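You operate a simulated robot arm through the tools that you are given. There is no shell and no other tool.

You run a simulated robot arm. Do the job below in one go: nothing can be reset, and whatever is moved stays where it is left.

## Task
Shut the valve, vent, pull the air plug, wind the regulator to 0.
Fine: 0 BAR on the display before the grey air plug moves; it ends standing on the air bench. Hands unhurt; nothing dropped, spilt, damaged or left on. Set down upright: grey air plug.

Only the result counts: the job must be done as asked and must still hold three seconds after the hand-in. Knocking over, shifting, dropping, spilling or breaking anything else fails it.

## Robot
A 7-joint arm with a two-finger gripper, fixed in place. Base frame: the origin is at the foot of the arm, x ahead of it, y to its left, z up. Units: cm, rad, N and s.
With the tool pointing down near the work surface it reaches from about 34 to 80 cm from the base axis. Its first joint turns from -2.897 to 2.897 rad. Payload 2.45 kg.
Tool frame: the origin (TCP) lies between the finger pads and is the grasp point; the fingertips stand 2.7 cm ahead of it; z points along the fingers, y is the line along which they close. The gripper opens to 8 cm. The gripper's body begins 5.4 cm behind the TCP.
Orientation is that of the tool frame in the base frame, as [roll, pitch, yaw] about the fixed x, y, z axes, in that order (R = Rz(yaw) Ry(pitch) Rx(roll)). With the fingers straight down and closing along the base's y, the tool's x points along the base's -x, its y along +y and its z along -z.

## Interface
- The arm moves only by the tool move_arm. Its argument "series" is a list of rows, each an object (a shift or turn left out is 0, a gripper value left out holds the last) with "travel": the shift along the tool's x, y, z in units of 40 mm (1.0 is 40 mm), a list of three; "rotation": the turn, a rotation vector about the tool's x, y, z in units of 6 degrees (1.0 is 6 degrees), a list of three. In form: [{"travel": [x, y, z], "rotation": [ax, ay, az]}, ...]. A call has 1 to 20 rows; each row shifts and turns the commanded pose from where the row before left it, along the tool's axes as they then stand. "fingers" is the closure in counts, from 0 (fully open) to 255 (shut), set as the call begins (left out, the last holds). A call with a number of a shift or a turn outside -1 to 1 is refused whole. Rows are played at 5 a second. More than 5 cm and 0.15 rad between two rows, or a gripper value outside its range, and nothing of the call is played. Where a pose cannot be reached the arm comes as near as it can. A force on the tool above 40 N (or 10 N above the force at the start of the call, whichever is more), or a blocked arm, ends the call early, and 0.2 s more pass. The fingers move at their own pace (about 15.3 cm/s each) and stop on an object; they squeeze with about 27 N. The grip force told is the motor's: it shows also when the fingers shut on nothing. Time passes only in rows, and 0.2 s behind the last, so rows that do not move let the fingers close. The reply holds the time, the measured pose of the TCP, the force on the tool along the base axes, the opening and the grip force, in the units named above and with some noise, with the torque about the TCP (base axes, N m) and any sound that the robot's microphone picked up, and new pictures: "show" is both (left out), scene, wrist or none.
- Cameras (640 x 400 px; columns grow to the right, rows downward): "scene" is fixed at [4.27, -64.81, 148.86]; the picture's right is [0.34, -0.94, 0.00], its down [-0.80, -0.29, -0.53] and it looks along [0.50, 0.18, -0.85] (base axes); focal length 214 px, centre (320, 200). "wrist" rides on the gripper at [6.3, 1.2, -7.9] in the tool frame; the picture's right is [-0.19, 0.98, 0.00], its down [-0.72, -0.14, -0.68] and it looks along [-0.67, -0.13, 0.73] (tool axes); focal length 226 px, centre (320, 200). There is no depth. A picture from a camera that has moved, and an enlarged one, comes with that camera's place and axes in the base frame and with its lens. The place of the scene camera against the robot may be out by one fixed shift of up to 1.2 cm in any direction.
- raise_lower(by): slides the trunk up (or, below 0, down) by that many cm; the arm rides with it, the base frame stays. It gives what a move gives, with no picture.
- enlarge(camera, box): a new picture of the part [left, top, right, bottom] of that camera's present view, enlarged. No time passes.
- finish_job(): hands the job in; it is judged then, once.

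Places have to be worked out from the pictures, the camera data and where the tool is seen. Open the gripper and draw the arm clear of the work before you hand the job in, unless the task says otherwise.

The tools are called after ">>>" as name(argument=value, ...) on one line, values as JSON. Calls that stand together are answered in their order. move_arm: Moves the arm, as the interface text tells. Its arguments: {"type":"object","properties":{"series":{"type":"array","items":{"type":"object","properties":{"travel":{"type":"array","items":{"type":"number"}},"rotation":{"type":"array","items":{"type":"number"}}}}},"fingers":{"type":"number"},"show":{"type":"string","enum":["both","scene","wrist","none"]}},"required":["series"]} The other tools are called the same way: raise_lower (by) slides the trunk up or down; enlarge (camera, box) takes an enlarged picture of a part of a camera's view; finish_job () hands the job in.

At the start:

```text
time_s: 0.0
ee_pos: [28.27, -33.71, 124.93]
tool_rot: [-3.142, 0.0, 3.141]
force: [0.2, 0.6, -0.7]
wrist_torque: [0.01, 0.01, -0.01]
finger_gap: 8.01
finger_force: 0.2
trunk travel left (down, up): [-25.0, 29.0]
```

scene: 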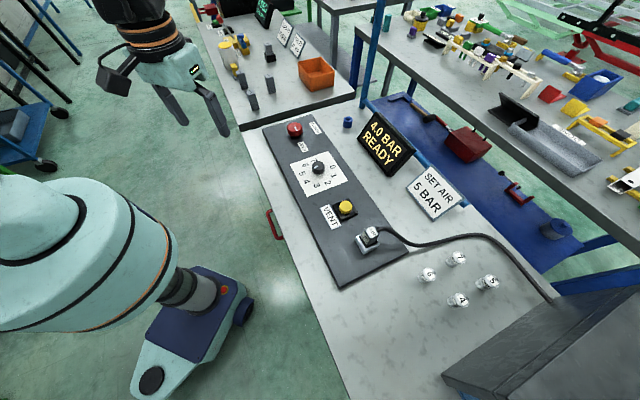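
wrist: 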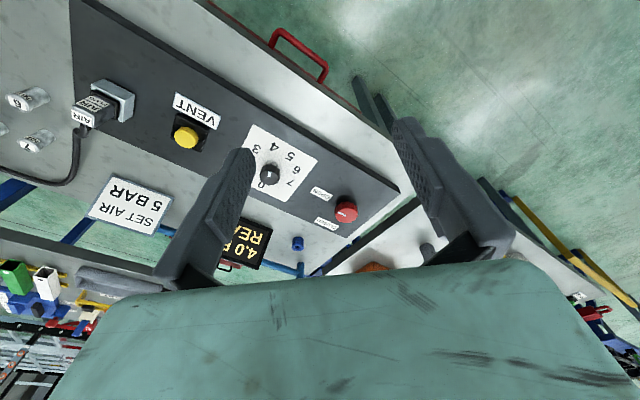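

I start by looking closely at the panel from both cameras before moving anything.

>>> enlarge(camera="scene", box=[260, 100, 420, 200])

>>> enlarge(camera="scene", box=[300, 180, 460, 280])

>>> enlarge(camera="wrist", box=[60, 60, 220, 160])

>>> enlarge(camera="wrist", box=[230, 120, 390, 220])

```text
4.00 times, centred on (340, 150) of scene
camera zoom: at [4.27, -64.81, 148.86], right [0.34, -0.94, 0.0], down [-0.8, -0.29, -0.53], along [0.5, 0.18, -0.85], focal length 858 px, centre (240, 400)
```

zoom: 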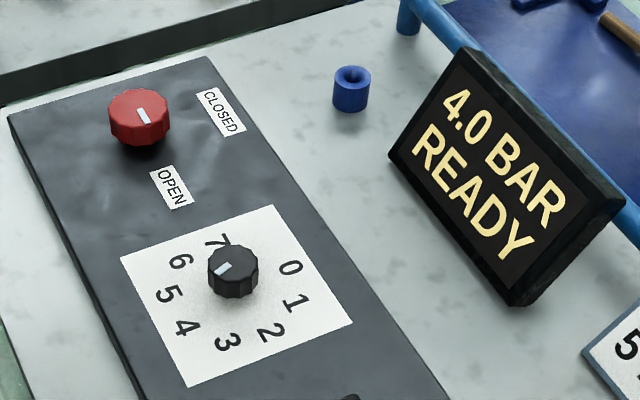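

```text
4.00 times, centred on (380, 230) of scene
camera zoom: at [4.27, -64.81, 148.86], right [0.34, -0.94, 0.0], down [-0.8, -0.29, -0.53], along [0.5, 0.18, -0.85], focal length 858 px, centre (80, 80)
```

zoom: 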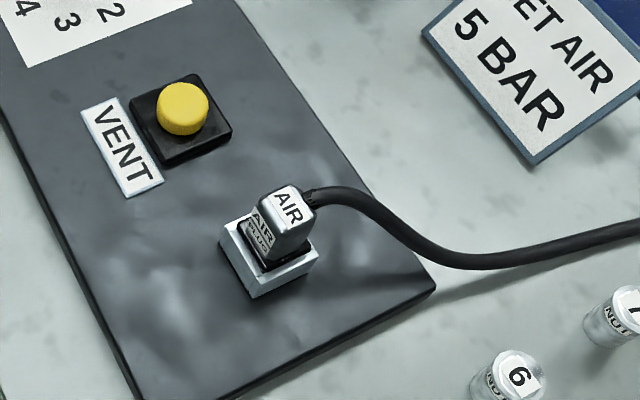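

```text
4.00 times, centred on (140, 110) of wrist
camera zoom: at [21.99, -32.38, 132.78], right [0.19, 0.98, 0.0], down [0.72, -0.14, 0.68], along [0.67, -0.13, -0.73], focal length 904 px, centre (1040, 560)
```

zoom: 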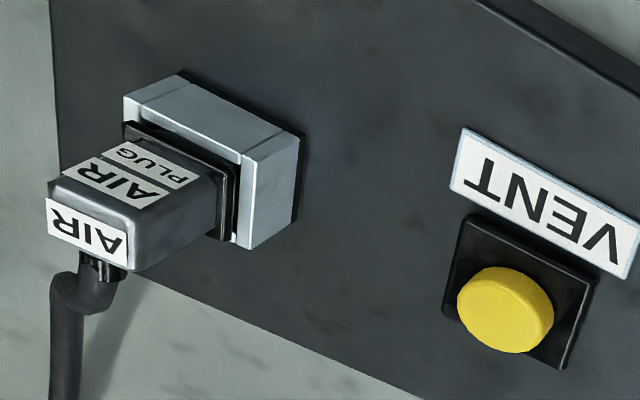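

```text
4.00 times, centred on (310, 170) of wrist
camera zoom: at [21.99, -32.38, 132.78], right [0.19, 0.98, 0.0], down [0.72, -0.14, 0.68], along [0.67, -0.13, -0.73], focal length 904 px, centre (360, 320)
```

zoom: 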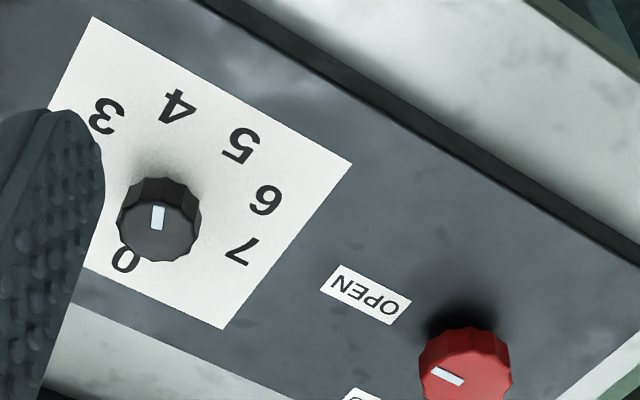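

The panel surface sits near z≈91.3. The red valve is at about (62.7,-33.7), its mark toward OPEN; the regulator at (48.5,-48.4) on 4; the vent at (37.3,-61); and the plug top at (29,-69.7,99.9). I move to hover above the red valve.

>>> move_arm(series=[{"travel": [-0.86, 0, 0.5]}, {"travel": [-0.86, 0, 0.5]}, {"travel": [-0.86, 0, 0.5]}, {"travel": [-0.86, 0, 0.5]}, {"travel": [-0.86, 0, 0.5]}, {"travel": [-0.86, 0, 0.5]}, {"travel": [-0.86, 0, 0.5]}, {"travel": [-0.86, 0, 0.5]}, {"travel": [-0.86, 0, 0.5]}, {"travel": [-0.86, 0, 0.5]}, {}, {}], fingers=0)

```text
time_s: 2.6
ee_pos: [62.63, -33.75, 104.72]
tool_rot: [-3.141, 0.0, -3.141]
force: [0.3, -0.1, 0.0]
wrist_torque: [-0.01, -0.01, -0.03]
finger_gap: 7.99
finger_force: 0.1
trunk travel left (down, up): [-25.0, 29.0]
camera wrist: at [56.24, -32.42, 112.5], right [0.19, 0.98, 0.0], down [0.72, -0.14, 0.68], along [0.67, -0.13, -0.73], focal length 226 px, centre (320, 200)
```

scene: 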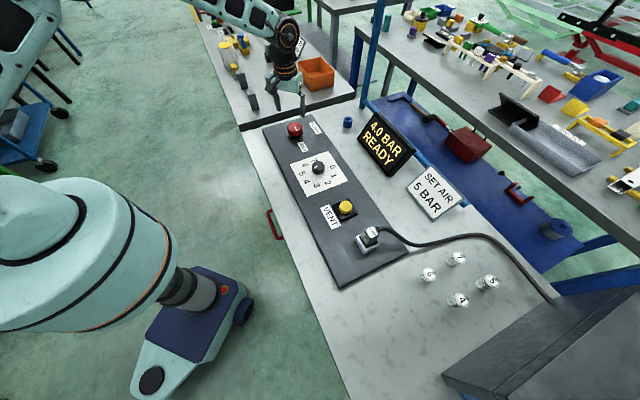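
wrist: 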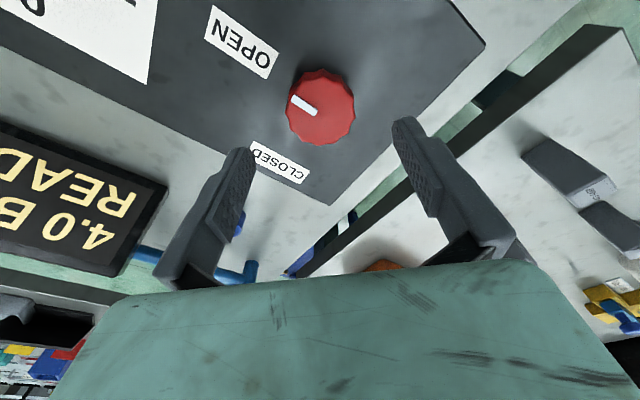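

The arm follows well. I enlarge the wrist view for an exact fix on the red knob.

>>> enlarge(camera="wrist", box=[240, 50, 400, 150])

>>> enlarge(camera="scene", box=[260, 90, 340, 140])

```text
4.00 times, centred on (320, 100) of wrist
camera zoom: at [56.24, -32.42, 112.5], right [0.19, 0.98, 0.0], down [0.72, -0.14, 0.68], along [0.67, -0.13, -0.73], focal length 904 px, centre (320, 600)
```

zoom: 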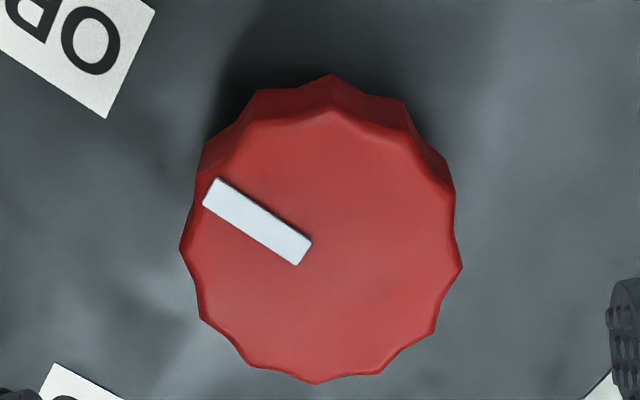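

```text
8.00 times, centred on (300, 115) of scene
camera zoom: at [4.27, -64.81, 148.86], right [0.34, -0.94, 0.0], down [-0.8, -0.29, -0.53], along [0.5, 0.18, -0.85], focal length 1716 px, centre (480, 880)
```

zoom: 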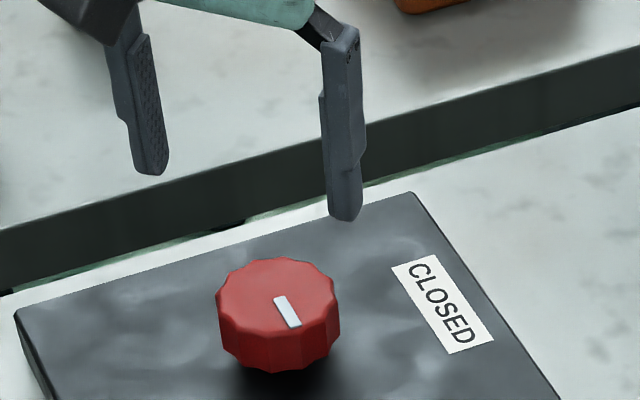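

The knob centre is about (63.3,-33.8), diameter about 5.7 cm, top near z≈94.2. The mark is at −135° (OPEN) and has to go 90° counterclockwise to CLOSED. I pre-rotate the tool 90° clockwise in the air while still high, so the turn ends in the present wrist pose.

>>> move_arm(series=[{"travel": [-0.16, 0, 0], "rotation": [0, 0, 1]}, {"rotation": [0, 0, 1]}, {"rotation": [0, 0, 1]}, {"rotation": [0, 0, 1]}, {"rotation": [0, 0, 1]}, {"rotation": [0, 0, 1]}, {"rotation": [0, 0, 1]}, {"rotation": [0, 0, 1]}, {"rotation": [0, 0, 1]}, {"rotation": [0, 0, 1]}, {"rotation": [0, 0, 1]}, {"rotation": [0, 0, 1]}, {"rotation": [0, 0, 1]}, {"rotation": [0, 0, 1]}, {"rotation": [0, 0, 1]}, {}, {}])

```text
time_s: 6.2
ee_pos: [63.42, -33.69, 104.97]
tool_rot: [-3.141, 0.0, 1.57]
force: [1.0, 0.7, -0.6]
wrist_torque: [0.0, 0.02, -0.01]
finger_gap: 7.99
finger_force: 0.0
trunk travel left (down, up): [-25.0, 29.0]
camera wrist: at [64.6, -27.25, 112.7], right [0.98, -0.19, 0.0], down [-0.14, -0.72, 0.68], along [-0.13, -0.67, -0.73], focal length 226 px, centre (320, 200)
```

scene: 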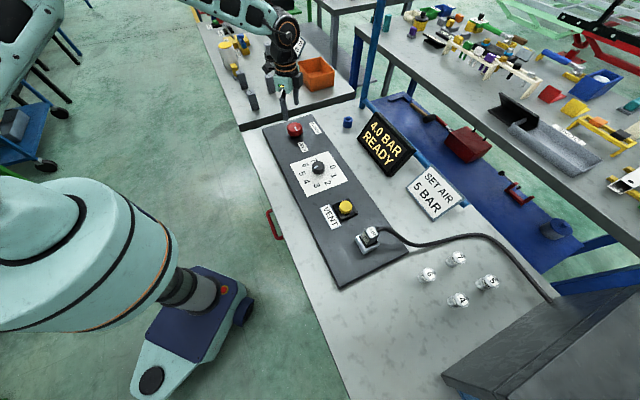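
wrist: 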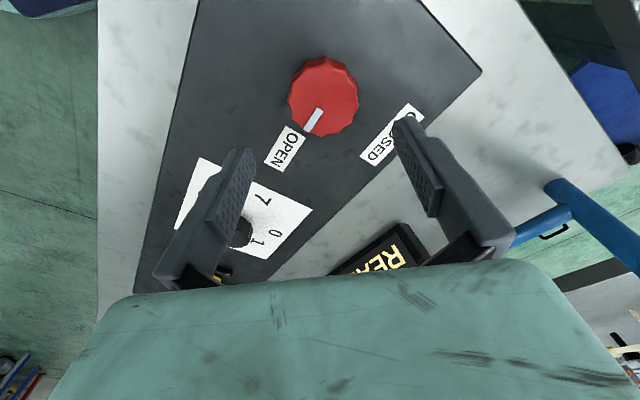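

The rotation follows fully. I enlarge this second view to fix the knob centre before descending.

>>> enlarge(camera="wrist", box=[240, 50, 400, 150])

```text
4.00 times, centred on (320, 100) of wrist
camera zoom: at [64.6, -27.25, 112.7], right [0.98, -0.19, 0.0], down [-0.14, -0.72, 0.68], along [-0.13, -0.67, -0.73], focal length 904 px, centre (320, 600)
```

zoom: 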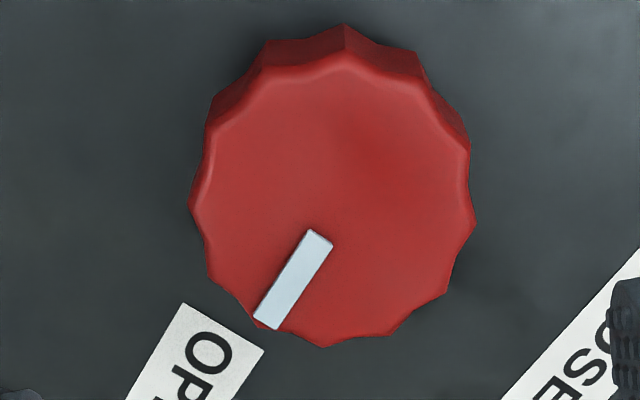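

The two views agree on a centre of (63.6,-33.8) with the top at z≈93.6. I descend with open fingers to TCP z≈95, which puts the tips at about 92.3, above the panel.

>>> move_arm(series=[{"travel": [-0.03, 0.045, 0.5]}, {"travel": [0, 0, 0.5]}, {"travel": [0, 0, 0.5]}, {"travel": [0, 0, 0.5]}, {"travel": [0, 0, 0.5]}, {}], fingers=0)

```text
time_s: 7.6
ee_pos: [63.72, -33.64, 94.87]
tool_rot: [-3.141, 0.0, 1.571]
force: [0.1, 0.4, 2.3]
wrist_torque: [0.09, -0.09, 0.06]
finger_gap: 7.93
finger_force: 0.0
trunk travel left (down, up): [-25.0, 29.0]
camera wrist: at [64.82, -27.26, 102.72], right [0.98, -0.19, 0.0], down [-0.14, -0.72, 0.68], along [-0.13, -0.67, -0.73], focal length 226 px, centre (320, 200)
```

scene: 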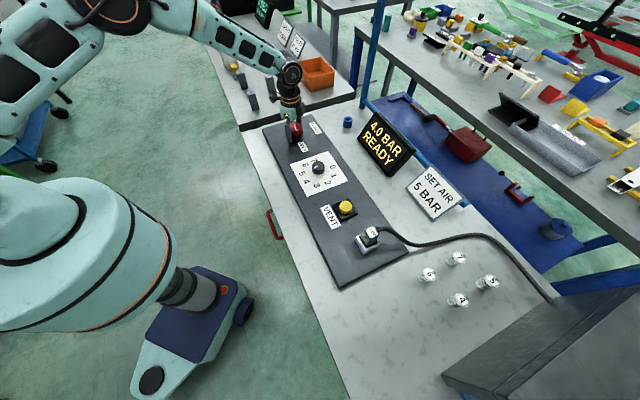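
wrist: 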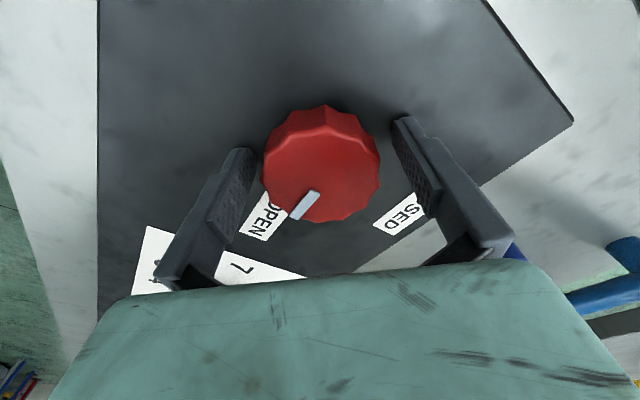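

The knob lies centred between the fingers. I close on it and let the grip settle.

>>> move_arm(series=[{}, {}, {}, {}], fingers=255)

```text
time_s: 8.6
ee_pos: [63.67, -33.76, 94.85]
tool_rot: [-3.14, 0.001, 1.571]
force: [-2.2, 1.7, -2.3]
wrist_torque: [-0.08, -0.04, -0.02]
finger_gap: 5.5
finger_force: 45.1
trunk travel left (down, up): [-25.0, 29.0]
camera wrist: at [64.81, -27.29, 102.68], right [0.98, -0.19, 0.0], down [-0.14, -0.72, 0.68], along [-0.13, -0.67, -0.73], focal length 226 px, centre (320, 200)
```

scene: 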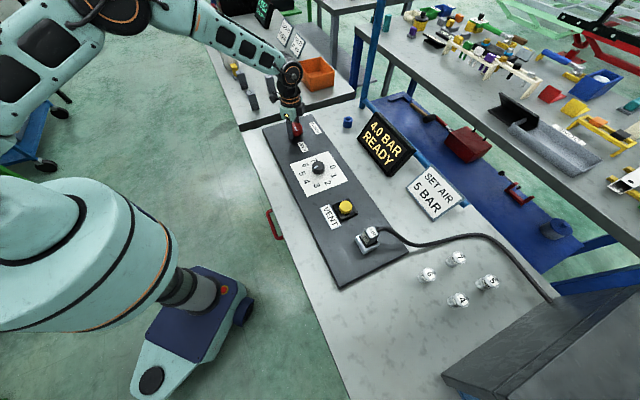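
wrist: 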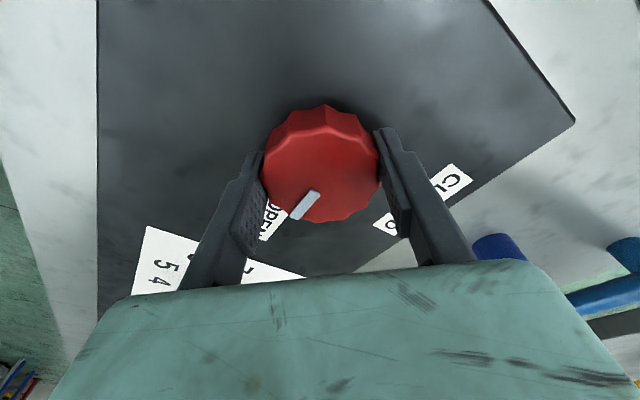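

Gripped at 5.5 cm with low forces. I turn counterclockwise (negative about tool z), starting with 30° as a check.

>>> move_arm(series=[{"rotation": [0, 0, -1]}, {"rotation": [0, 0, -1]}, {"rotation": [0, 0, -1]}, {"rotation": [0, 0, -1]}, {"rotation": [0, 0, -1]}, {}])

```text
time_s: 10.0
ee_pos: [63.58, -33.76, 94.85]
tool_rot: [-3.138, -0.004, 2.097]
force: [-11.0, 8.3, -11.8]
wrist_torque: [-0.07, 0.36, -0.03]
finger_gap: 5.47
finger_force: 44.9
trunk travel left (down, up): [-25.0, 29.0]
camera wrist: at [61.39, -27.56, 102.7], right [0.95, 0.32, 0.0], down [0.24, -0.69, 0.68], along [0.22, -0.64, -0.73], focal length 226 px, centre (320, 200)
```

scene: 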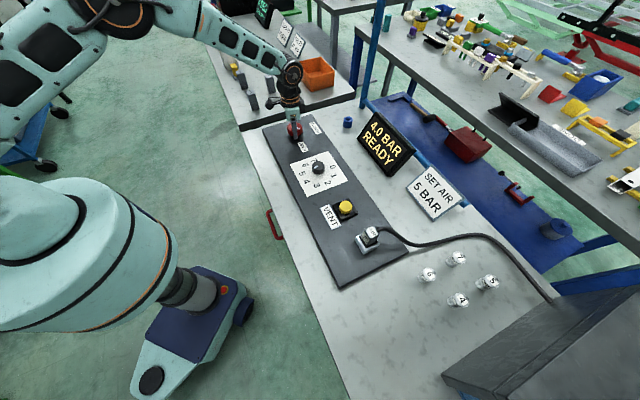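
wrist: 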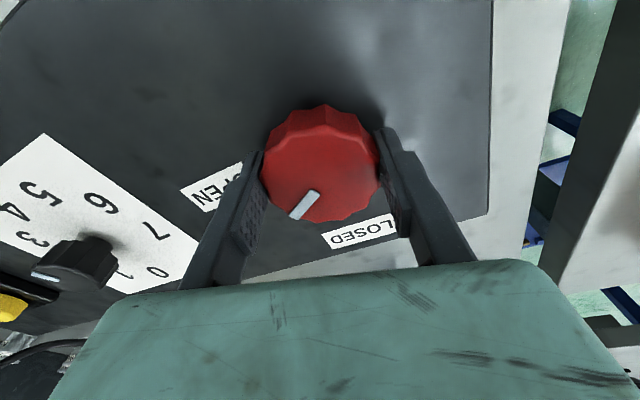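

The mark turns with the gripper and forces are moderate. I continue the next 30°.

>>> move_arm(series=[{"rotation": [0, 0, -1]}, {"rotation": [0, 0, -1]}, {"rotation": [0, 0, -1]}, {"rotation": [0, 0, -1]}, {"rotation": [0, 0, -1]}, {}], show="wrist")

```text
time_s: 11.4
ee_pos: [63.51, -33.82, 94.91]
tool_rot: [-3.14, -0.001, 2.619]
force: [-20.6, 4.2, -22.1]
wrist_torque: [0.22, 0.54, -0.01]
finger_gap: 5.47
finger_force: 45.0
trunk travel left (down, up): [-25.0, 29.0]
camera wrist: at [58.58, -29.5, 102.74], right [0.66, 0.75, 0.0], down [0.55, -0.48, 0.68], along [0.51, -0.45, -0.73], focal length 226 px, centre (320, 200)
```

wrist: 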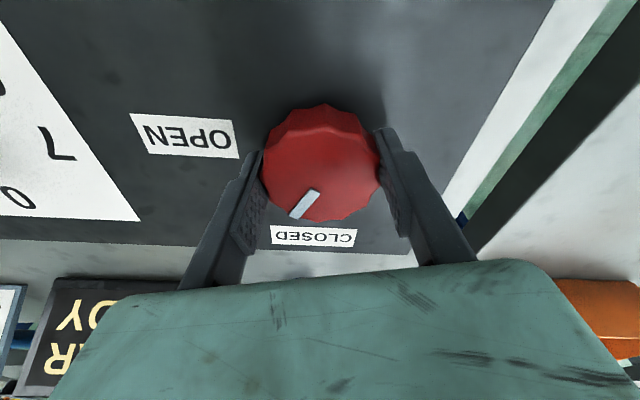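

Force has grown to about 30 N, probably from a small axis offset. I release the grip to relax it, then re-grip for the last 30°.

>>> move_arm(series=[{}, {}, {}], fingers=0, show="wrist")

```text
time_s: 12.2
ee_pos: [63.68, -33.81, 94.98]
tool_rot: [3.141, 0.0, 2.617]
force: [0.6, -0.2, 0.0]
wrist_torque: [0.01, 0.0, -0.03]
finger_gap: 8.01
finger_force: 0.0
trunk travel left (down, up): [-25.0, 29.0]
camera wrist: at [58.76, -29.45, 102.88], right [0.66, 0.75, 0.0], down [0.55, -0.48, 0.68], along [0.51, -0.45, -0.73], focal length 226 px, centre (320, 200)
```

wrist: 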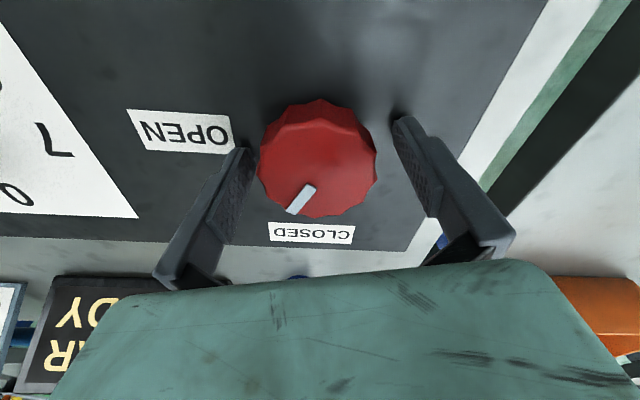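

The knob stayed put at about 60° turned, and forces are zero. I nudge the TCP toward the knob axis and re-grip.

>>> move_arm(series=[{"travel": [0.043, -0.025, 0.03]}, {}, {}], fingers=0, show="none")

>>> move_arm(series=[{}, {}, {}], fingers=255, show="wrist")

```text
time_s: 13.0
ee_pos: [63.41, -33.83, 94.82]
tool_rot: [3.141, 0.0, 2.616]
force: [2.4, -0.6, 3.4]
wrist_torque: [0.07, -0.09, -0.04]
finger_gap: 7.96
finger_force: 0.0
trunk travel left (down, up): [-25.0, 29.0]
```

```text
time_s: 13.8
ee_pos: [63.51, -33.72, 94.7]
tool_rot: [3.141, -0.002, 2.619]
force: [-3.5, 0.8, -5.2]
wrist_torque: [0.01, 0.01, 0.02]
finger_gap: 5.46
finger_force: 44.8
trunk travel left (down, up): [-25.0, 29.0]
camera wrist: at [58.49, -29.45, 102.63], right [0.66, 0.75, 0.0], down [0.55, -0.48, 0.68], along [0.51, -0.45, -0.73], focal length 226 px, centre (320, 200)
```

wrist: 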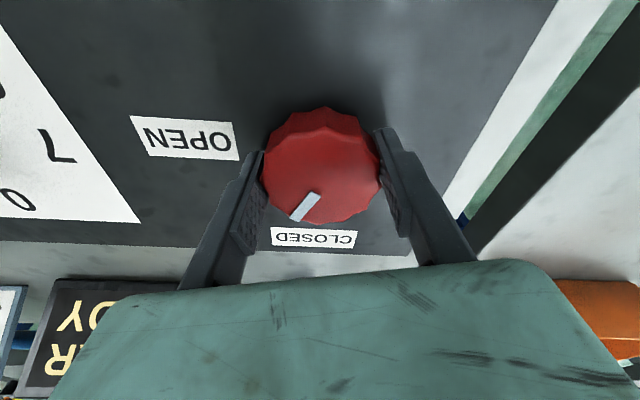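

Gripped again with little force. I turn the remaining 30°.

>>> move_arm(series=[{"rotation": [0, 0, -1]}, {"rotation": [0, 0, -1]}, {"rotation": [0, 0, -1]}, {"rotation": [0, 0, -1]}, {"rotation": [0, 0, -1]}, {}])

```text
time_s: 15.2
ee_pos: [63.27, -34.22, 94.74]
tool_rot: [3.14, -0.003, -3.139]
force: [-12.4, -0.8, -16.3]
wrist_torque: [-0.27, 0.58, -0.24]
finger_gap: 5.46
finger_force: 44.4
trunk travel left (down, up): [-25.0, 29.0]
camera wrist: at [56.99, -32.59, 102.64], right [0.19, 0.98, 0.0], down [0.72, -0.14, 0.68], along [0.67, -0.13, -0.73], focal length 226 px, centre (320, 200)
```

scene: 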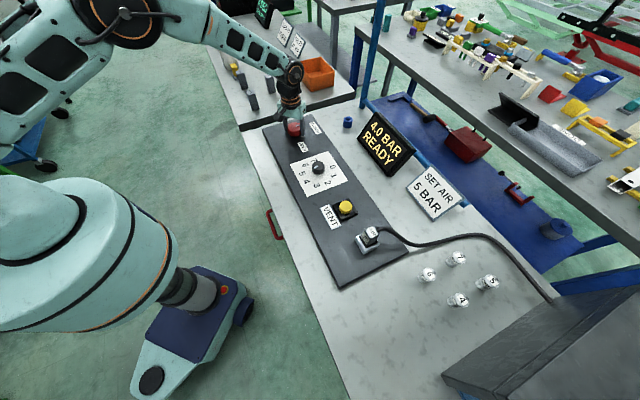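
wrist: 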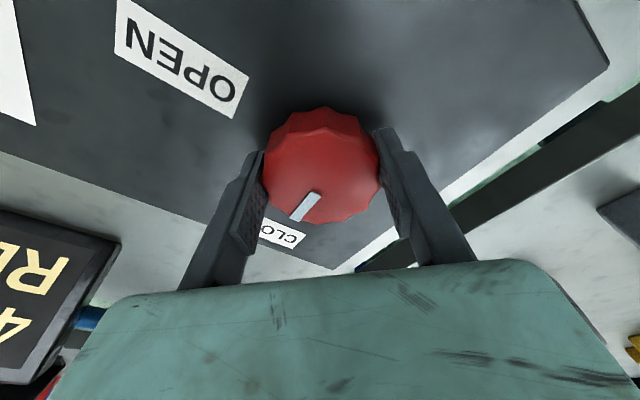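

The mark now points at CLOSED, with a small torque appearing. I open the fingers to relax and check the display.

>>> move_arm(series=[{}, {}, {}], fingers=0)

>>> enlarge(camera="scene", box=[340, 90, 500, 190])

>>> enlarge(camera="wrist", box=[220, 90, 420, 260])

```text
time_s: 16.0
ee_pos: [63.5, -33.82, 94.87]
tool_rot: [3.14, 0.0, 3.141]
force: [0.5, 0.6, -0.3]
wrist_torque: [0.0, 0.02, -0.01]
finger_gap: 8.0
finger_force: 0.0
trunk travel left (down, up): [-25.0, 29.0]
camera wrist: at [57.09, -32.5, 102.76], right [0.19, 0.98, 0.0], down [0.72, -0.14, 0.68], along [0.67, -0.13, -0.73], focal length 226 px, centre (320, 200)
```

scene: 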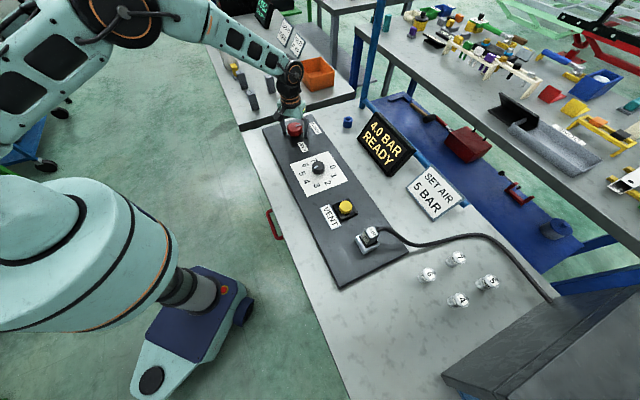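
wrist: 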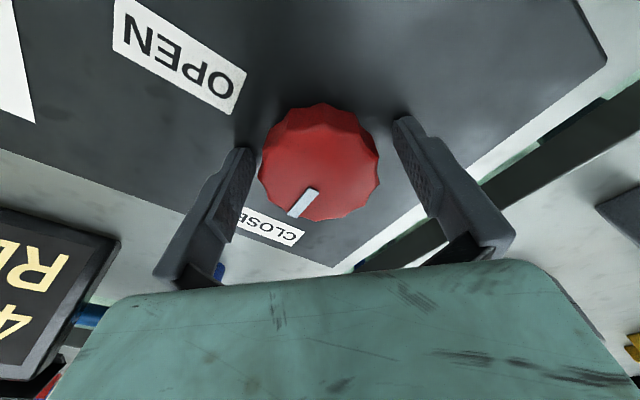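

```text
4.00 times, centred on (420, 140) of scene
camera zoom: at [4.27, -64.81, 148.86], right [0.34, -0.94, 0.0], down [-0.8, -0.29, -0.53], along [0.5, 0.18, -0.85], focal length 858 px, centre (-80, 440)
```

zoom: 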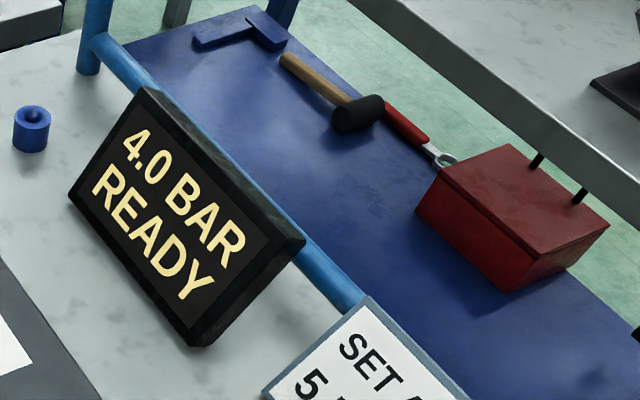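

```text
2.35 times, centred on (320, 175) of wrist
camera zoom: at [57.09, -32.5, 102.76], right [0.19, 0.98, 0.0], down [0.72, -0.14, 0.68], along [0.67, -0.13, -0.73], focal length 532 px, centre (320, 259)
```

zoom: 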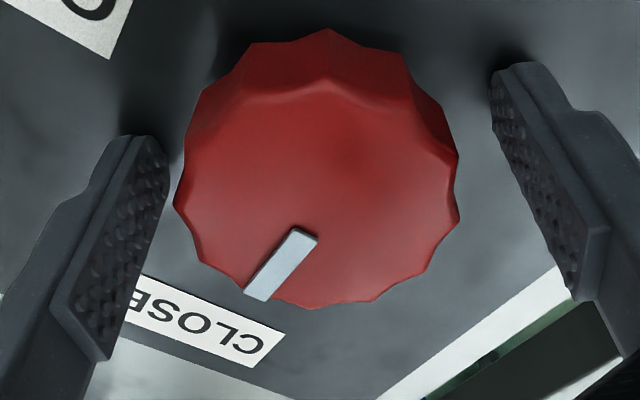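

The valve mark points straight at CLOSED (turned about 92°), and the display still reads 4.0 BAR as expected with trapped air. I lift straight up and go over to the vent button, closing the fingers in the air.

>>> move_arm(series=[{"travel": [0, 0, -1]}, {"travel": [0, 0, -1]}, {"travel": [0, 0, -1]}, {}], fingers=0, show="wrist")

>>> move_arm(series=[{"travel": [0.6, -0.62, 0]}, {"travel": [0.6, -0.62, 0]}, {"travel": [0.6, -0.62, 0]}, {"travel": [0.6, -0.62, 0]}, {"travel": [0.6, -0.62, 0]}, {"travel": [0.6, -0.62, 0]}, {"travel": [0.6, -0.62, 0]}, {"travel": [0.6, -0.62, 0]}, {"travel": [0.6, -0.62, 0]}, {"travel": [0.6, -0.62, 0]}, {"travel": [0.55, -0.6, 0]}, {}, {}], fingers=255)

```text
time_s: 17.0
ee_pos: [63.37, -34.06, 106.76]
tool_rot: [-3.14, -0.001, 3.141]
force: [0.1, 0.4, -0.4]
wrist_torque: [-0.02, 0.0, -0.02]
finger_gap: 8.01
finger_force: 0.1
trunk travel left (down, up): [-25.0, 29.0]
camera wrist: at [56.95, -32.84, 114.74], right [0.19, 0.98, 0.0], down [0.72, -0.14, 0.68], along [0.67, -0.13, -0.73], focal length 226 px, centre (320, 200)
```

wrist: 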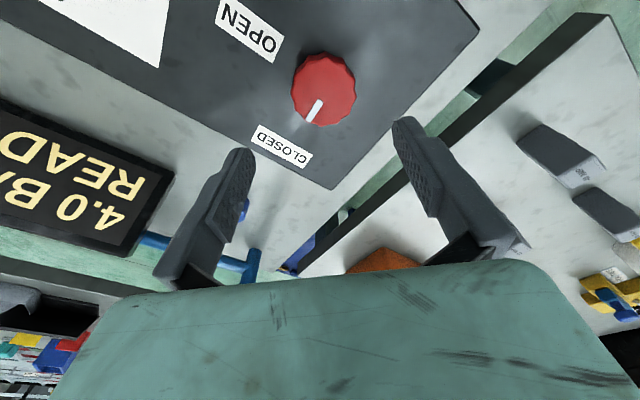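

```text
time_s: 19.8
ee_pos: [37.33, -61.19, 106.74]
tool_rot: [-3.141, -0.002, -3.141]
force: [-0.4, 0.0, 0.0]
wrist_torque: [0.01, 0.0, 0.04]
finger_gap: 0.01
finger_force: 26.8
trunk travel left (down, up): [-25.0, 29.0]
camera wrist: at [30.86, -59.78, 114.69], right [0.19, 0.98, 0.0], down [0.72, -0.14, 0.68], along [0.67, -0.13, -0.73], focal length 226 px, centre (320, 200)
```

scene: 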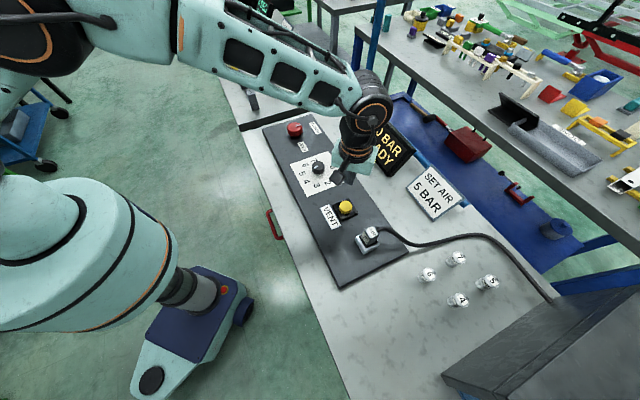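
wrist: 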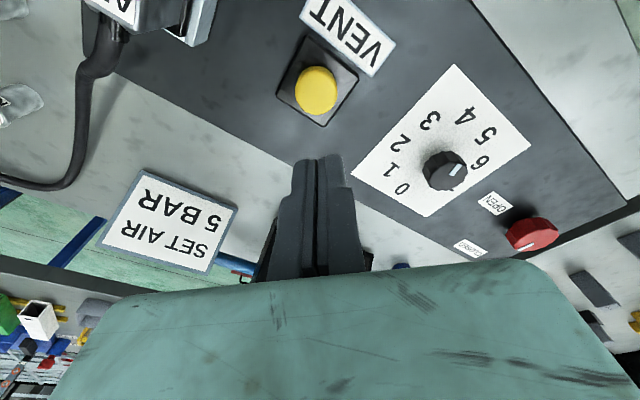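

The yellow vent button is at about pixel (317,92), almost directly under the TCP (expected (320,90)). I enlarge to fine-centre and also check the plug.

>>> enlarge(camera="wrist", box=[260, 30, 380, 140])

>>> enlarge(camera="scene", box=[320, 110, 440, 185])

```text
3.64 times, centred on (320, 85) of wrist
camera zoom: at [30.86, -59.78, 114.69], right [0.19, 0.98, 0.0], down [0.72, -0.14, 0.68], along [0.67, -0.13, -0.73], focal length 822 px, centre (320, 618)
```

zoom: 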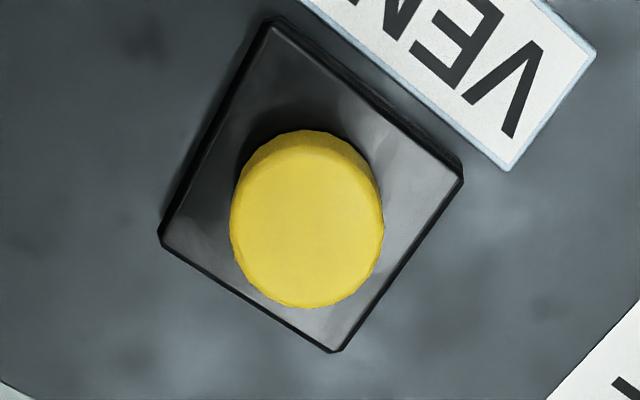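

```text
5.33 times, centred on (380, 148) of scene
camera zoom: at [4.27, -64.81, 148.86], right [0.34, -0.94, 0.0], down [-0.8, -0.29, -0.53], along [0.5, 0.18, -0.85], focal length 1144 px, centre (0, 480)
```

zoom: 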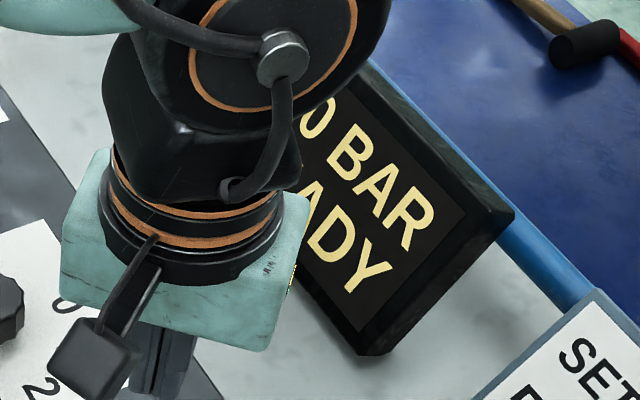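

The button centre is at (37.4,-61.4) with its top at about 93.6. I descend with closed fingers to just above it, then press in small steps.

>>> move_arm(series=[{"travel": [-0.02, -0.05, 0.5]}, {"travel": [0, 0, 0.5]}, {"travel": [0, 0, 0.5]}, {"travel": [0, 0, 0.5]}, {"travel": [0, 0, 0.35]}, {}], fingers=255, show="wrist")

>>> move_arm(series=[{"travel": [0, 0, 0.05]}, {"travel": [0, 0, 0.05]}, {"travel": [0, 0, 0.05]}, {"travel": [0, 0, 0.05]}, {"travel": [0, 0, 0.05]}, {}])

```text
time_s: 21.2
ee_pos: [37.15, -61.14, 97.36]
tool_rot: [-3.141, -0.002, 3.142]
force: [0.9, -0.1, -0.2]
wrist_torque: [-0.03, 0.01, -0.02]
finger_gap: 0.0
finger_force: 26.8
trunk travel left (down, up): [-25.0, 29.0]
camera wrist: at [30.82, -59.82, 105.27], right [0.19, 0.98, 0.0], down [0.72, -0.14, 0.68], along [0.67, -0.13, -0.73], focal length 226 px, centre (320, 200)
```

wrist: 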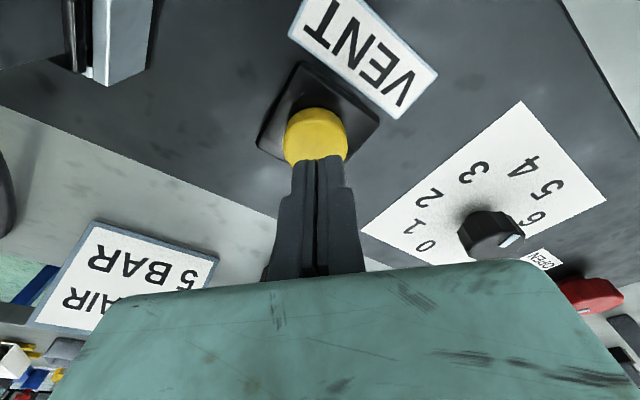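

```text
time_s: 22.6
ee_pos: [37.24, -61.3, 96.25]
tool_rot: [3.14, 0.001, -3.141]
force: [0.8, -0.5, -0.5]
wrist_torque: [0.01, 0.01, 0.03]
finger_gap: 0.01
finger_force: 26.9
trunk travel left (down, up): [-25.0, 29.0]
camera wrist: at [30.84, -59.92, 104.25], right [0.19, 0.98, 0.0], down [0.72, -0.14, 0.68], along [0.67, -0.13, -0.73], focal length 226 px, centre (320, 200)
```

scene: 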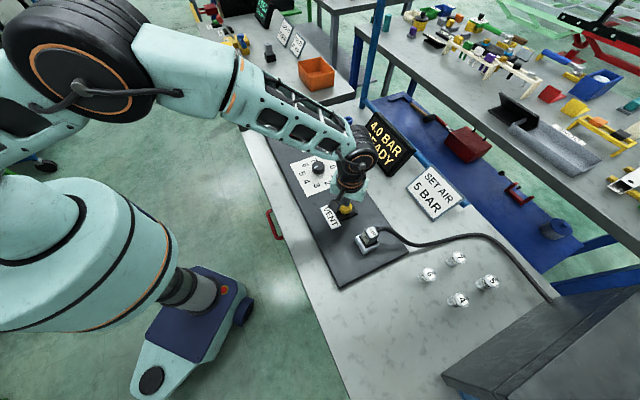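
wrist: 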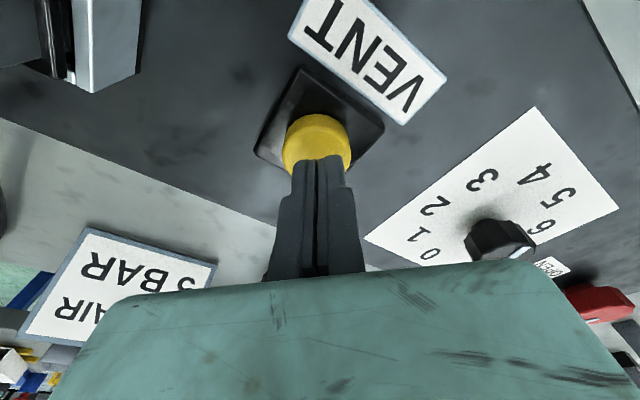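

No contact yet at TCP z=96.25, and the display is visible at 4.0. I continue pressing in 2 mm steps.

>>> move_arm(series=[{"travel": [0, 0, 0.05]}, {"travel": [0, 0, 0.05]}, {"travel": [0, 0, 0.05]}, {}])

```text
time_s: 23.6
ee_pos: [37.35, -61.44, 95.82]
tool_rot: [3.141, 0.0, 3.141]
force: [-0.3, -0.7, -0.5]
wrist_torque: [0.01, -0.01, 0.03]
finger_gap: 0.0
finger_force: 26.6
trunk travel left (down, up): [-25.0, 29.0]
camera wrist: at [30.88, -59.99, 103.65], right [0.19, 0.98, 0.0], down [0.72, -0.14, 0.68], along [0.67, -0.13, -0.73], focal length 226 px, centre (320, 200)
```

scene: 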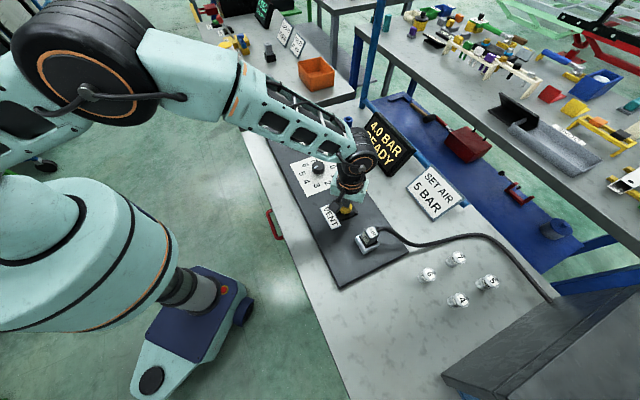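
wrist: 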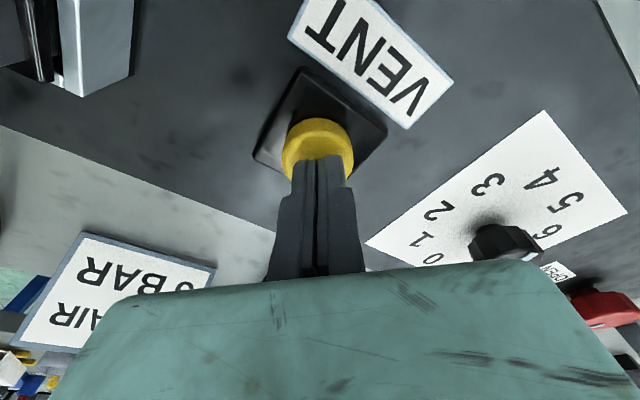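

Still no contact force at z=95.8. I press on further in small steps.

>>> move_arm(series=[{"travel": [0, 0, 0.05]}, {"travel": [0, 0, 0.05]}, {}], show="none")

>>> move_arm(series=[{"travel": [0, 0, 0.05]}, {"travel": [0, 0, 0.05]}, {}])

```text
time_s: 24.4
ee_pos: [37.3, -61.41, 95.49]
tool_rot: [-3.141, 0.001, -3.14]
force: [-0.1, -1.1, 0.3]
wrist_torque: [0.01, -0.02, 0.03]
finger_gap: 0.02
finger_force: 26.9
trunk travel left (down, up): [-25.0, 29.0]
```

```text
time_s: 25.2
ee_pos: [37.26, -61.16, 95.12]
tool_rot: [-3.141, -0.001, 3.141]
force: [-0.7, -0.7, 2.0]
wrist_torque: [-0.02, 0.01, -0.01]
finger_gap: 0.0
finger_force: 27.0
trunk travel left (down, up): [-25.0, 29.0]
camera wrist: at [30.86, -59.96, 102.94], right [0.19, 0.98, 0.0], down [0.72, -0.14, 0.68], along [0.67, -0.13, -0.73], focal length 226 px, centre (320, 200)
```

scene: 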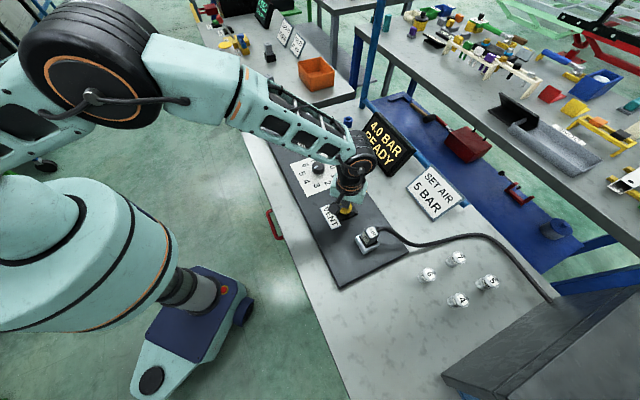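
wrist: 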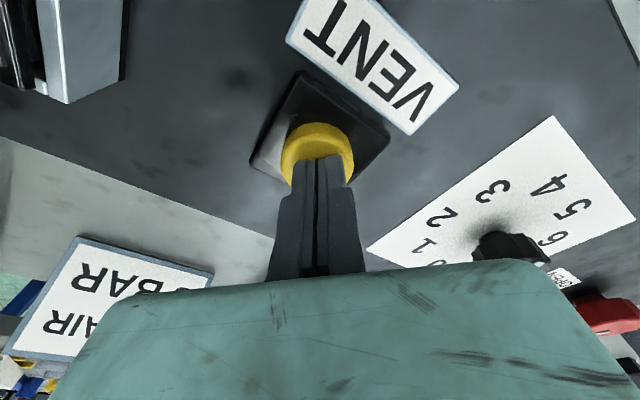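

First contact force (+2 N) shows at z≈95.1. I press deeper.

>>> move_arm(series=[{"travel": [0, 0, 0.05]}, {"travel": [0, 0, 0.05]}, {}])

>>> enlarge(camera="scene", box=[340, 100, 440, 180])

```text
time_s: 26.0
ee_pos: [37.25, -61.25, 94.61]
tool_rot: [3.141, 0.001, 3.14]
force: [1.5, 0.1, 3.6]
wrist_torque: [0.01, -0.02, -0.01]
finger_gap: 0.62
finger_force: 29.6
trunk travel left (down, up): [-25.0, 29.0]
heard: click
camera wrist: at [30.82, -59.91, 102.5], right [0.19, 0.98, 0.0], down [0.72, -0.14, 0.68], along [0.67, -0.13, -0.73], focal length 226 px, centre (320, 200)
```

scene: 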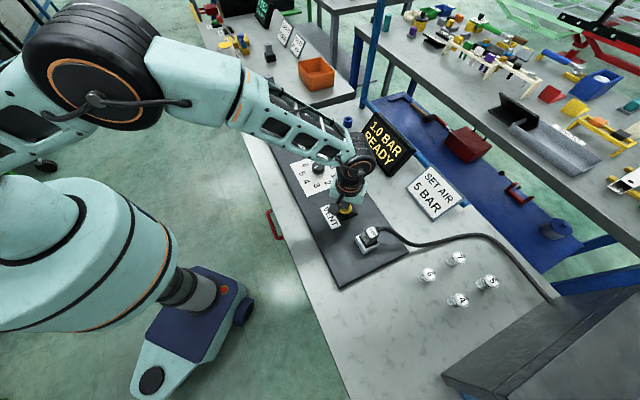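
wrist: 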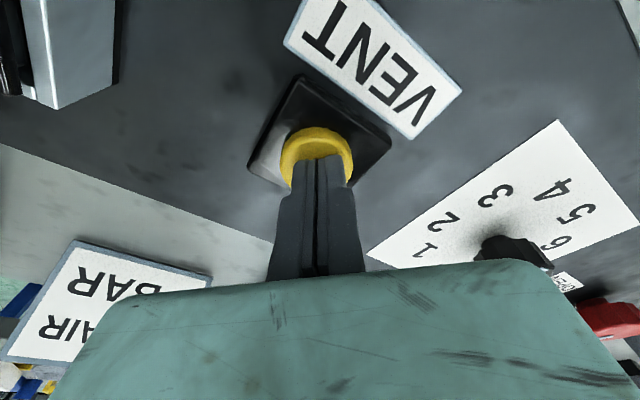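

```text
5.00 times, centred on (390, 140) of scene
camera zoom: at [4.27, -64.81, 148.86], right [0.34, -0.94, 0.0], down [-0.8, -0.29, -0.53], along [0.5, 0.18, -0.85], focal length 1072 px, centre (-30, 500)
```

zoom: 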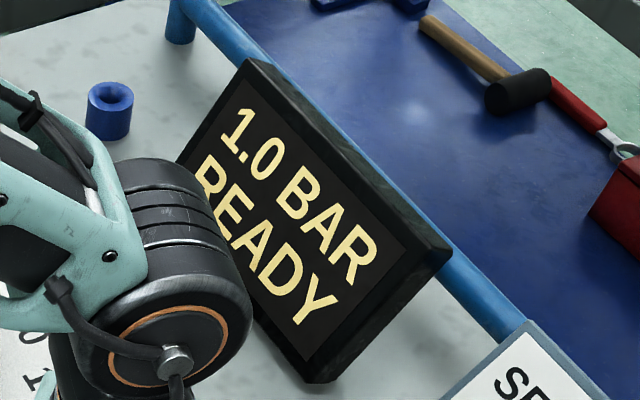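

A click was heard and the pressure is down to 1.0 BAR. I hold the press to let it bleed.

>>> move_arm(series=[{}, {}, {}, {}, {}], show="scene")

>>> enlarge(camera="scene", box=[340, 100, 440, 180])

```text
time_s: 27.2
ee_pos: [37.24, -61.23, 94.66]
tool_rot: [3.141, 0.0, 3.141]
force: [2.1, -0.4, 4.1]
wrist_torque: [0.0, -0.03, 0.0]
finger_gap: 0.59
finger_force: 29.6
trunk travel left (down, up): [-25.0, 29.0]
```

scene: 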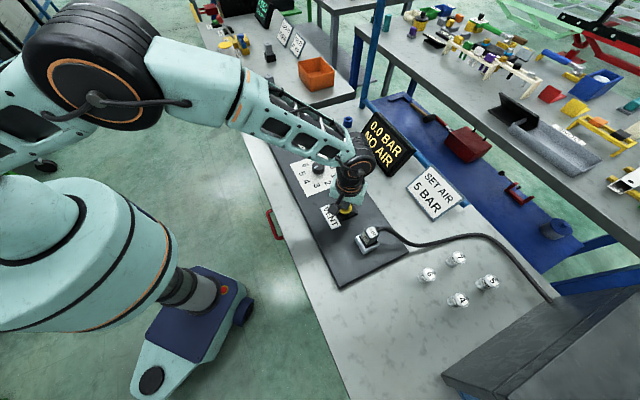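

```text
5.00 times, centred on (390, 140) of scene
camera zoom: at [4.27, -64.81, 148.86], right [0.34, -0.94, 0.0], down [-0.8, -0.29, -0.53], along [0.5, 0.18, -0.85], focal length 1072 px, centre (-30, 500)
```

zoom: 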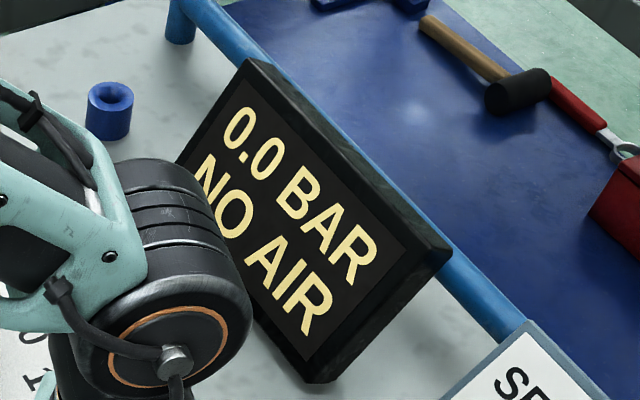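

The display reads 0.0 BAR NO AIR. I lift straight off the button and check that the pressure stays at 0.

>>> move_arm(series=[{}, {}, {"travel": [0, 0, -0.5]}, {"travel": [0, 0, -0.8]}, {"travel": [0, 0, -0.9]}, {"travel": [0, 0, -0.9]}, {}])

>>> enlarge(camera="scene", box=[340, 100, 440, 180])

>>> enlarge(camera="wrist", box=[240, 20, 400, 160])

```text
time_s: 28.8
ee_pos: [37.38, -61.49, 106.98]
tool_rot: [3.14, -0.001, -3.14]
force: [0.0, -0.4, 0.3]
wrist_torque: [0.0, -0.04, 0.01]
finger_gap: 0.0
finger_force: 29.9
trunk travel left (down, up): [-25.0, 29.0]
camera wrist: at [30.89, -60.15, 114.82], right [0.19, 0.98, 0.0], down [0.72, -0.14, 0.68], along [0.67, -0.13, -0.73], focal length 226 px, centre (320, 200)
```

scene: 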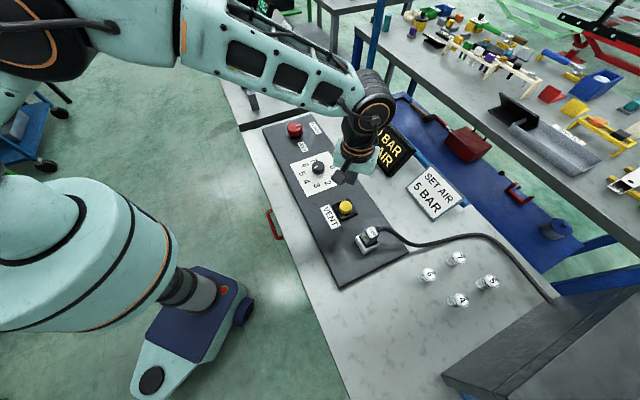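
wrist: 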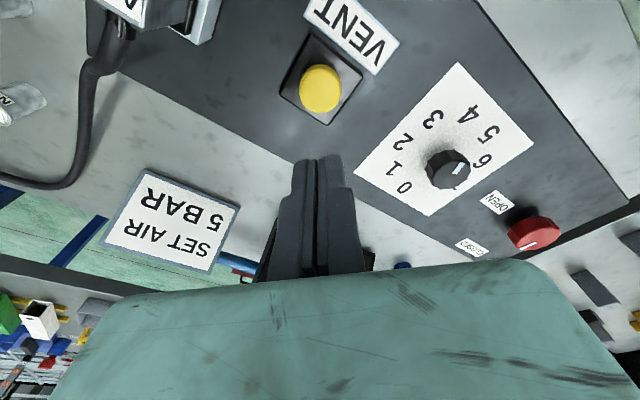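

```text
5.00 times, centred on (390, 140) of scene
camera zoom: at [4.27, -64.81, 148.86], right [0.34, -0.94, 0.0], down [-0.8, -0.29, -0.53], along [0.5, 0.18, -0.85], focal length 1072 px, centre (-30, 500)
```

zoom: 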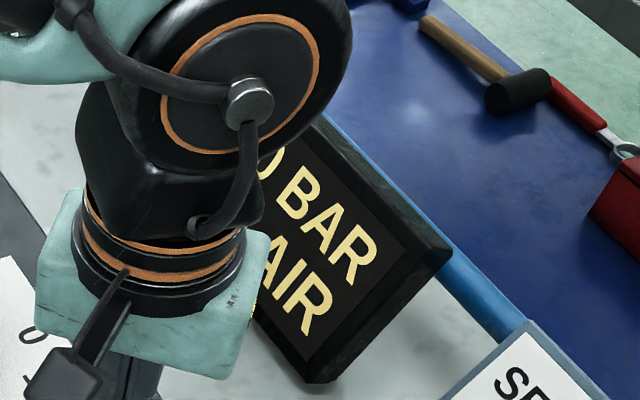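

```text
2.86 times, centred on (320, 90) of wrist
camera zoom: at [30.89, -60.15, 114.82], right [0.19, 0.98, 0.0], down [0.72, -0.14, 0.68], along [0.67, -0.13, -0.73], focal length 646 px, centre (320, 514)
```

zoom: 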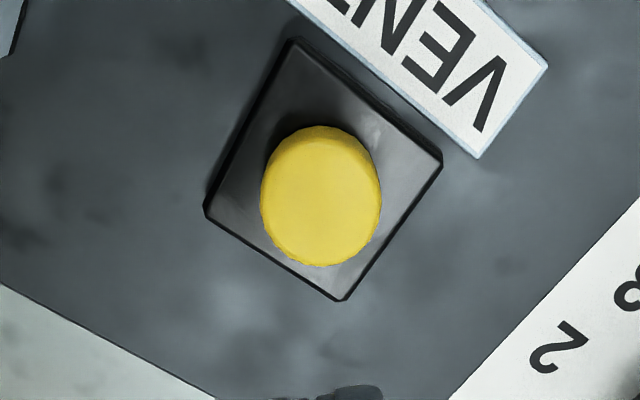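

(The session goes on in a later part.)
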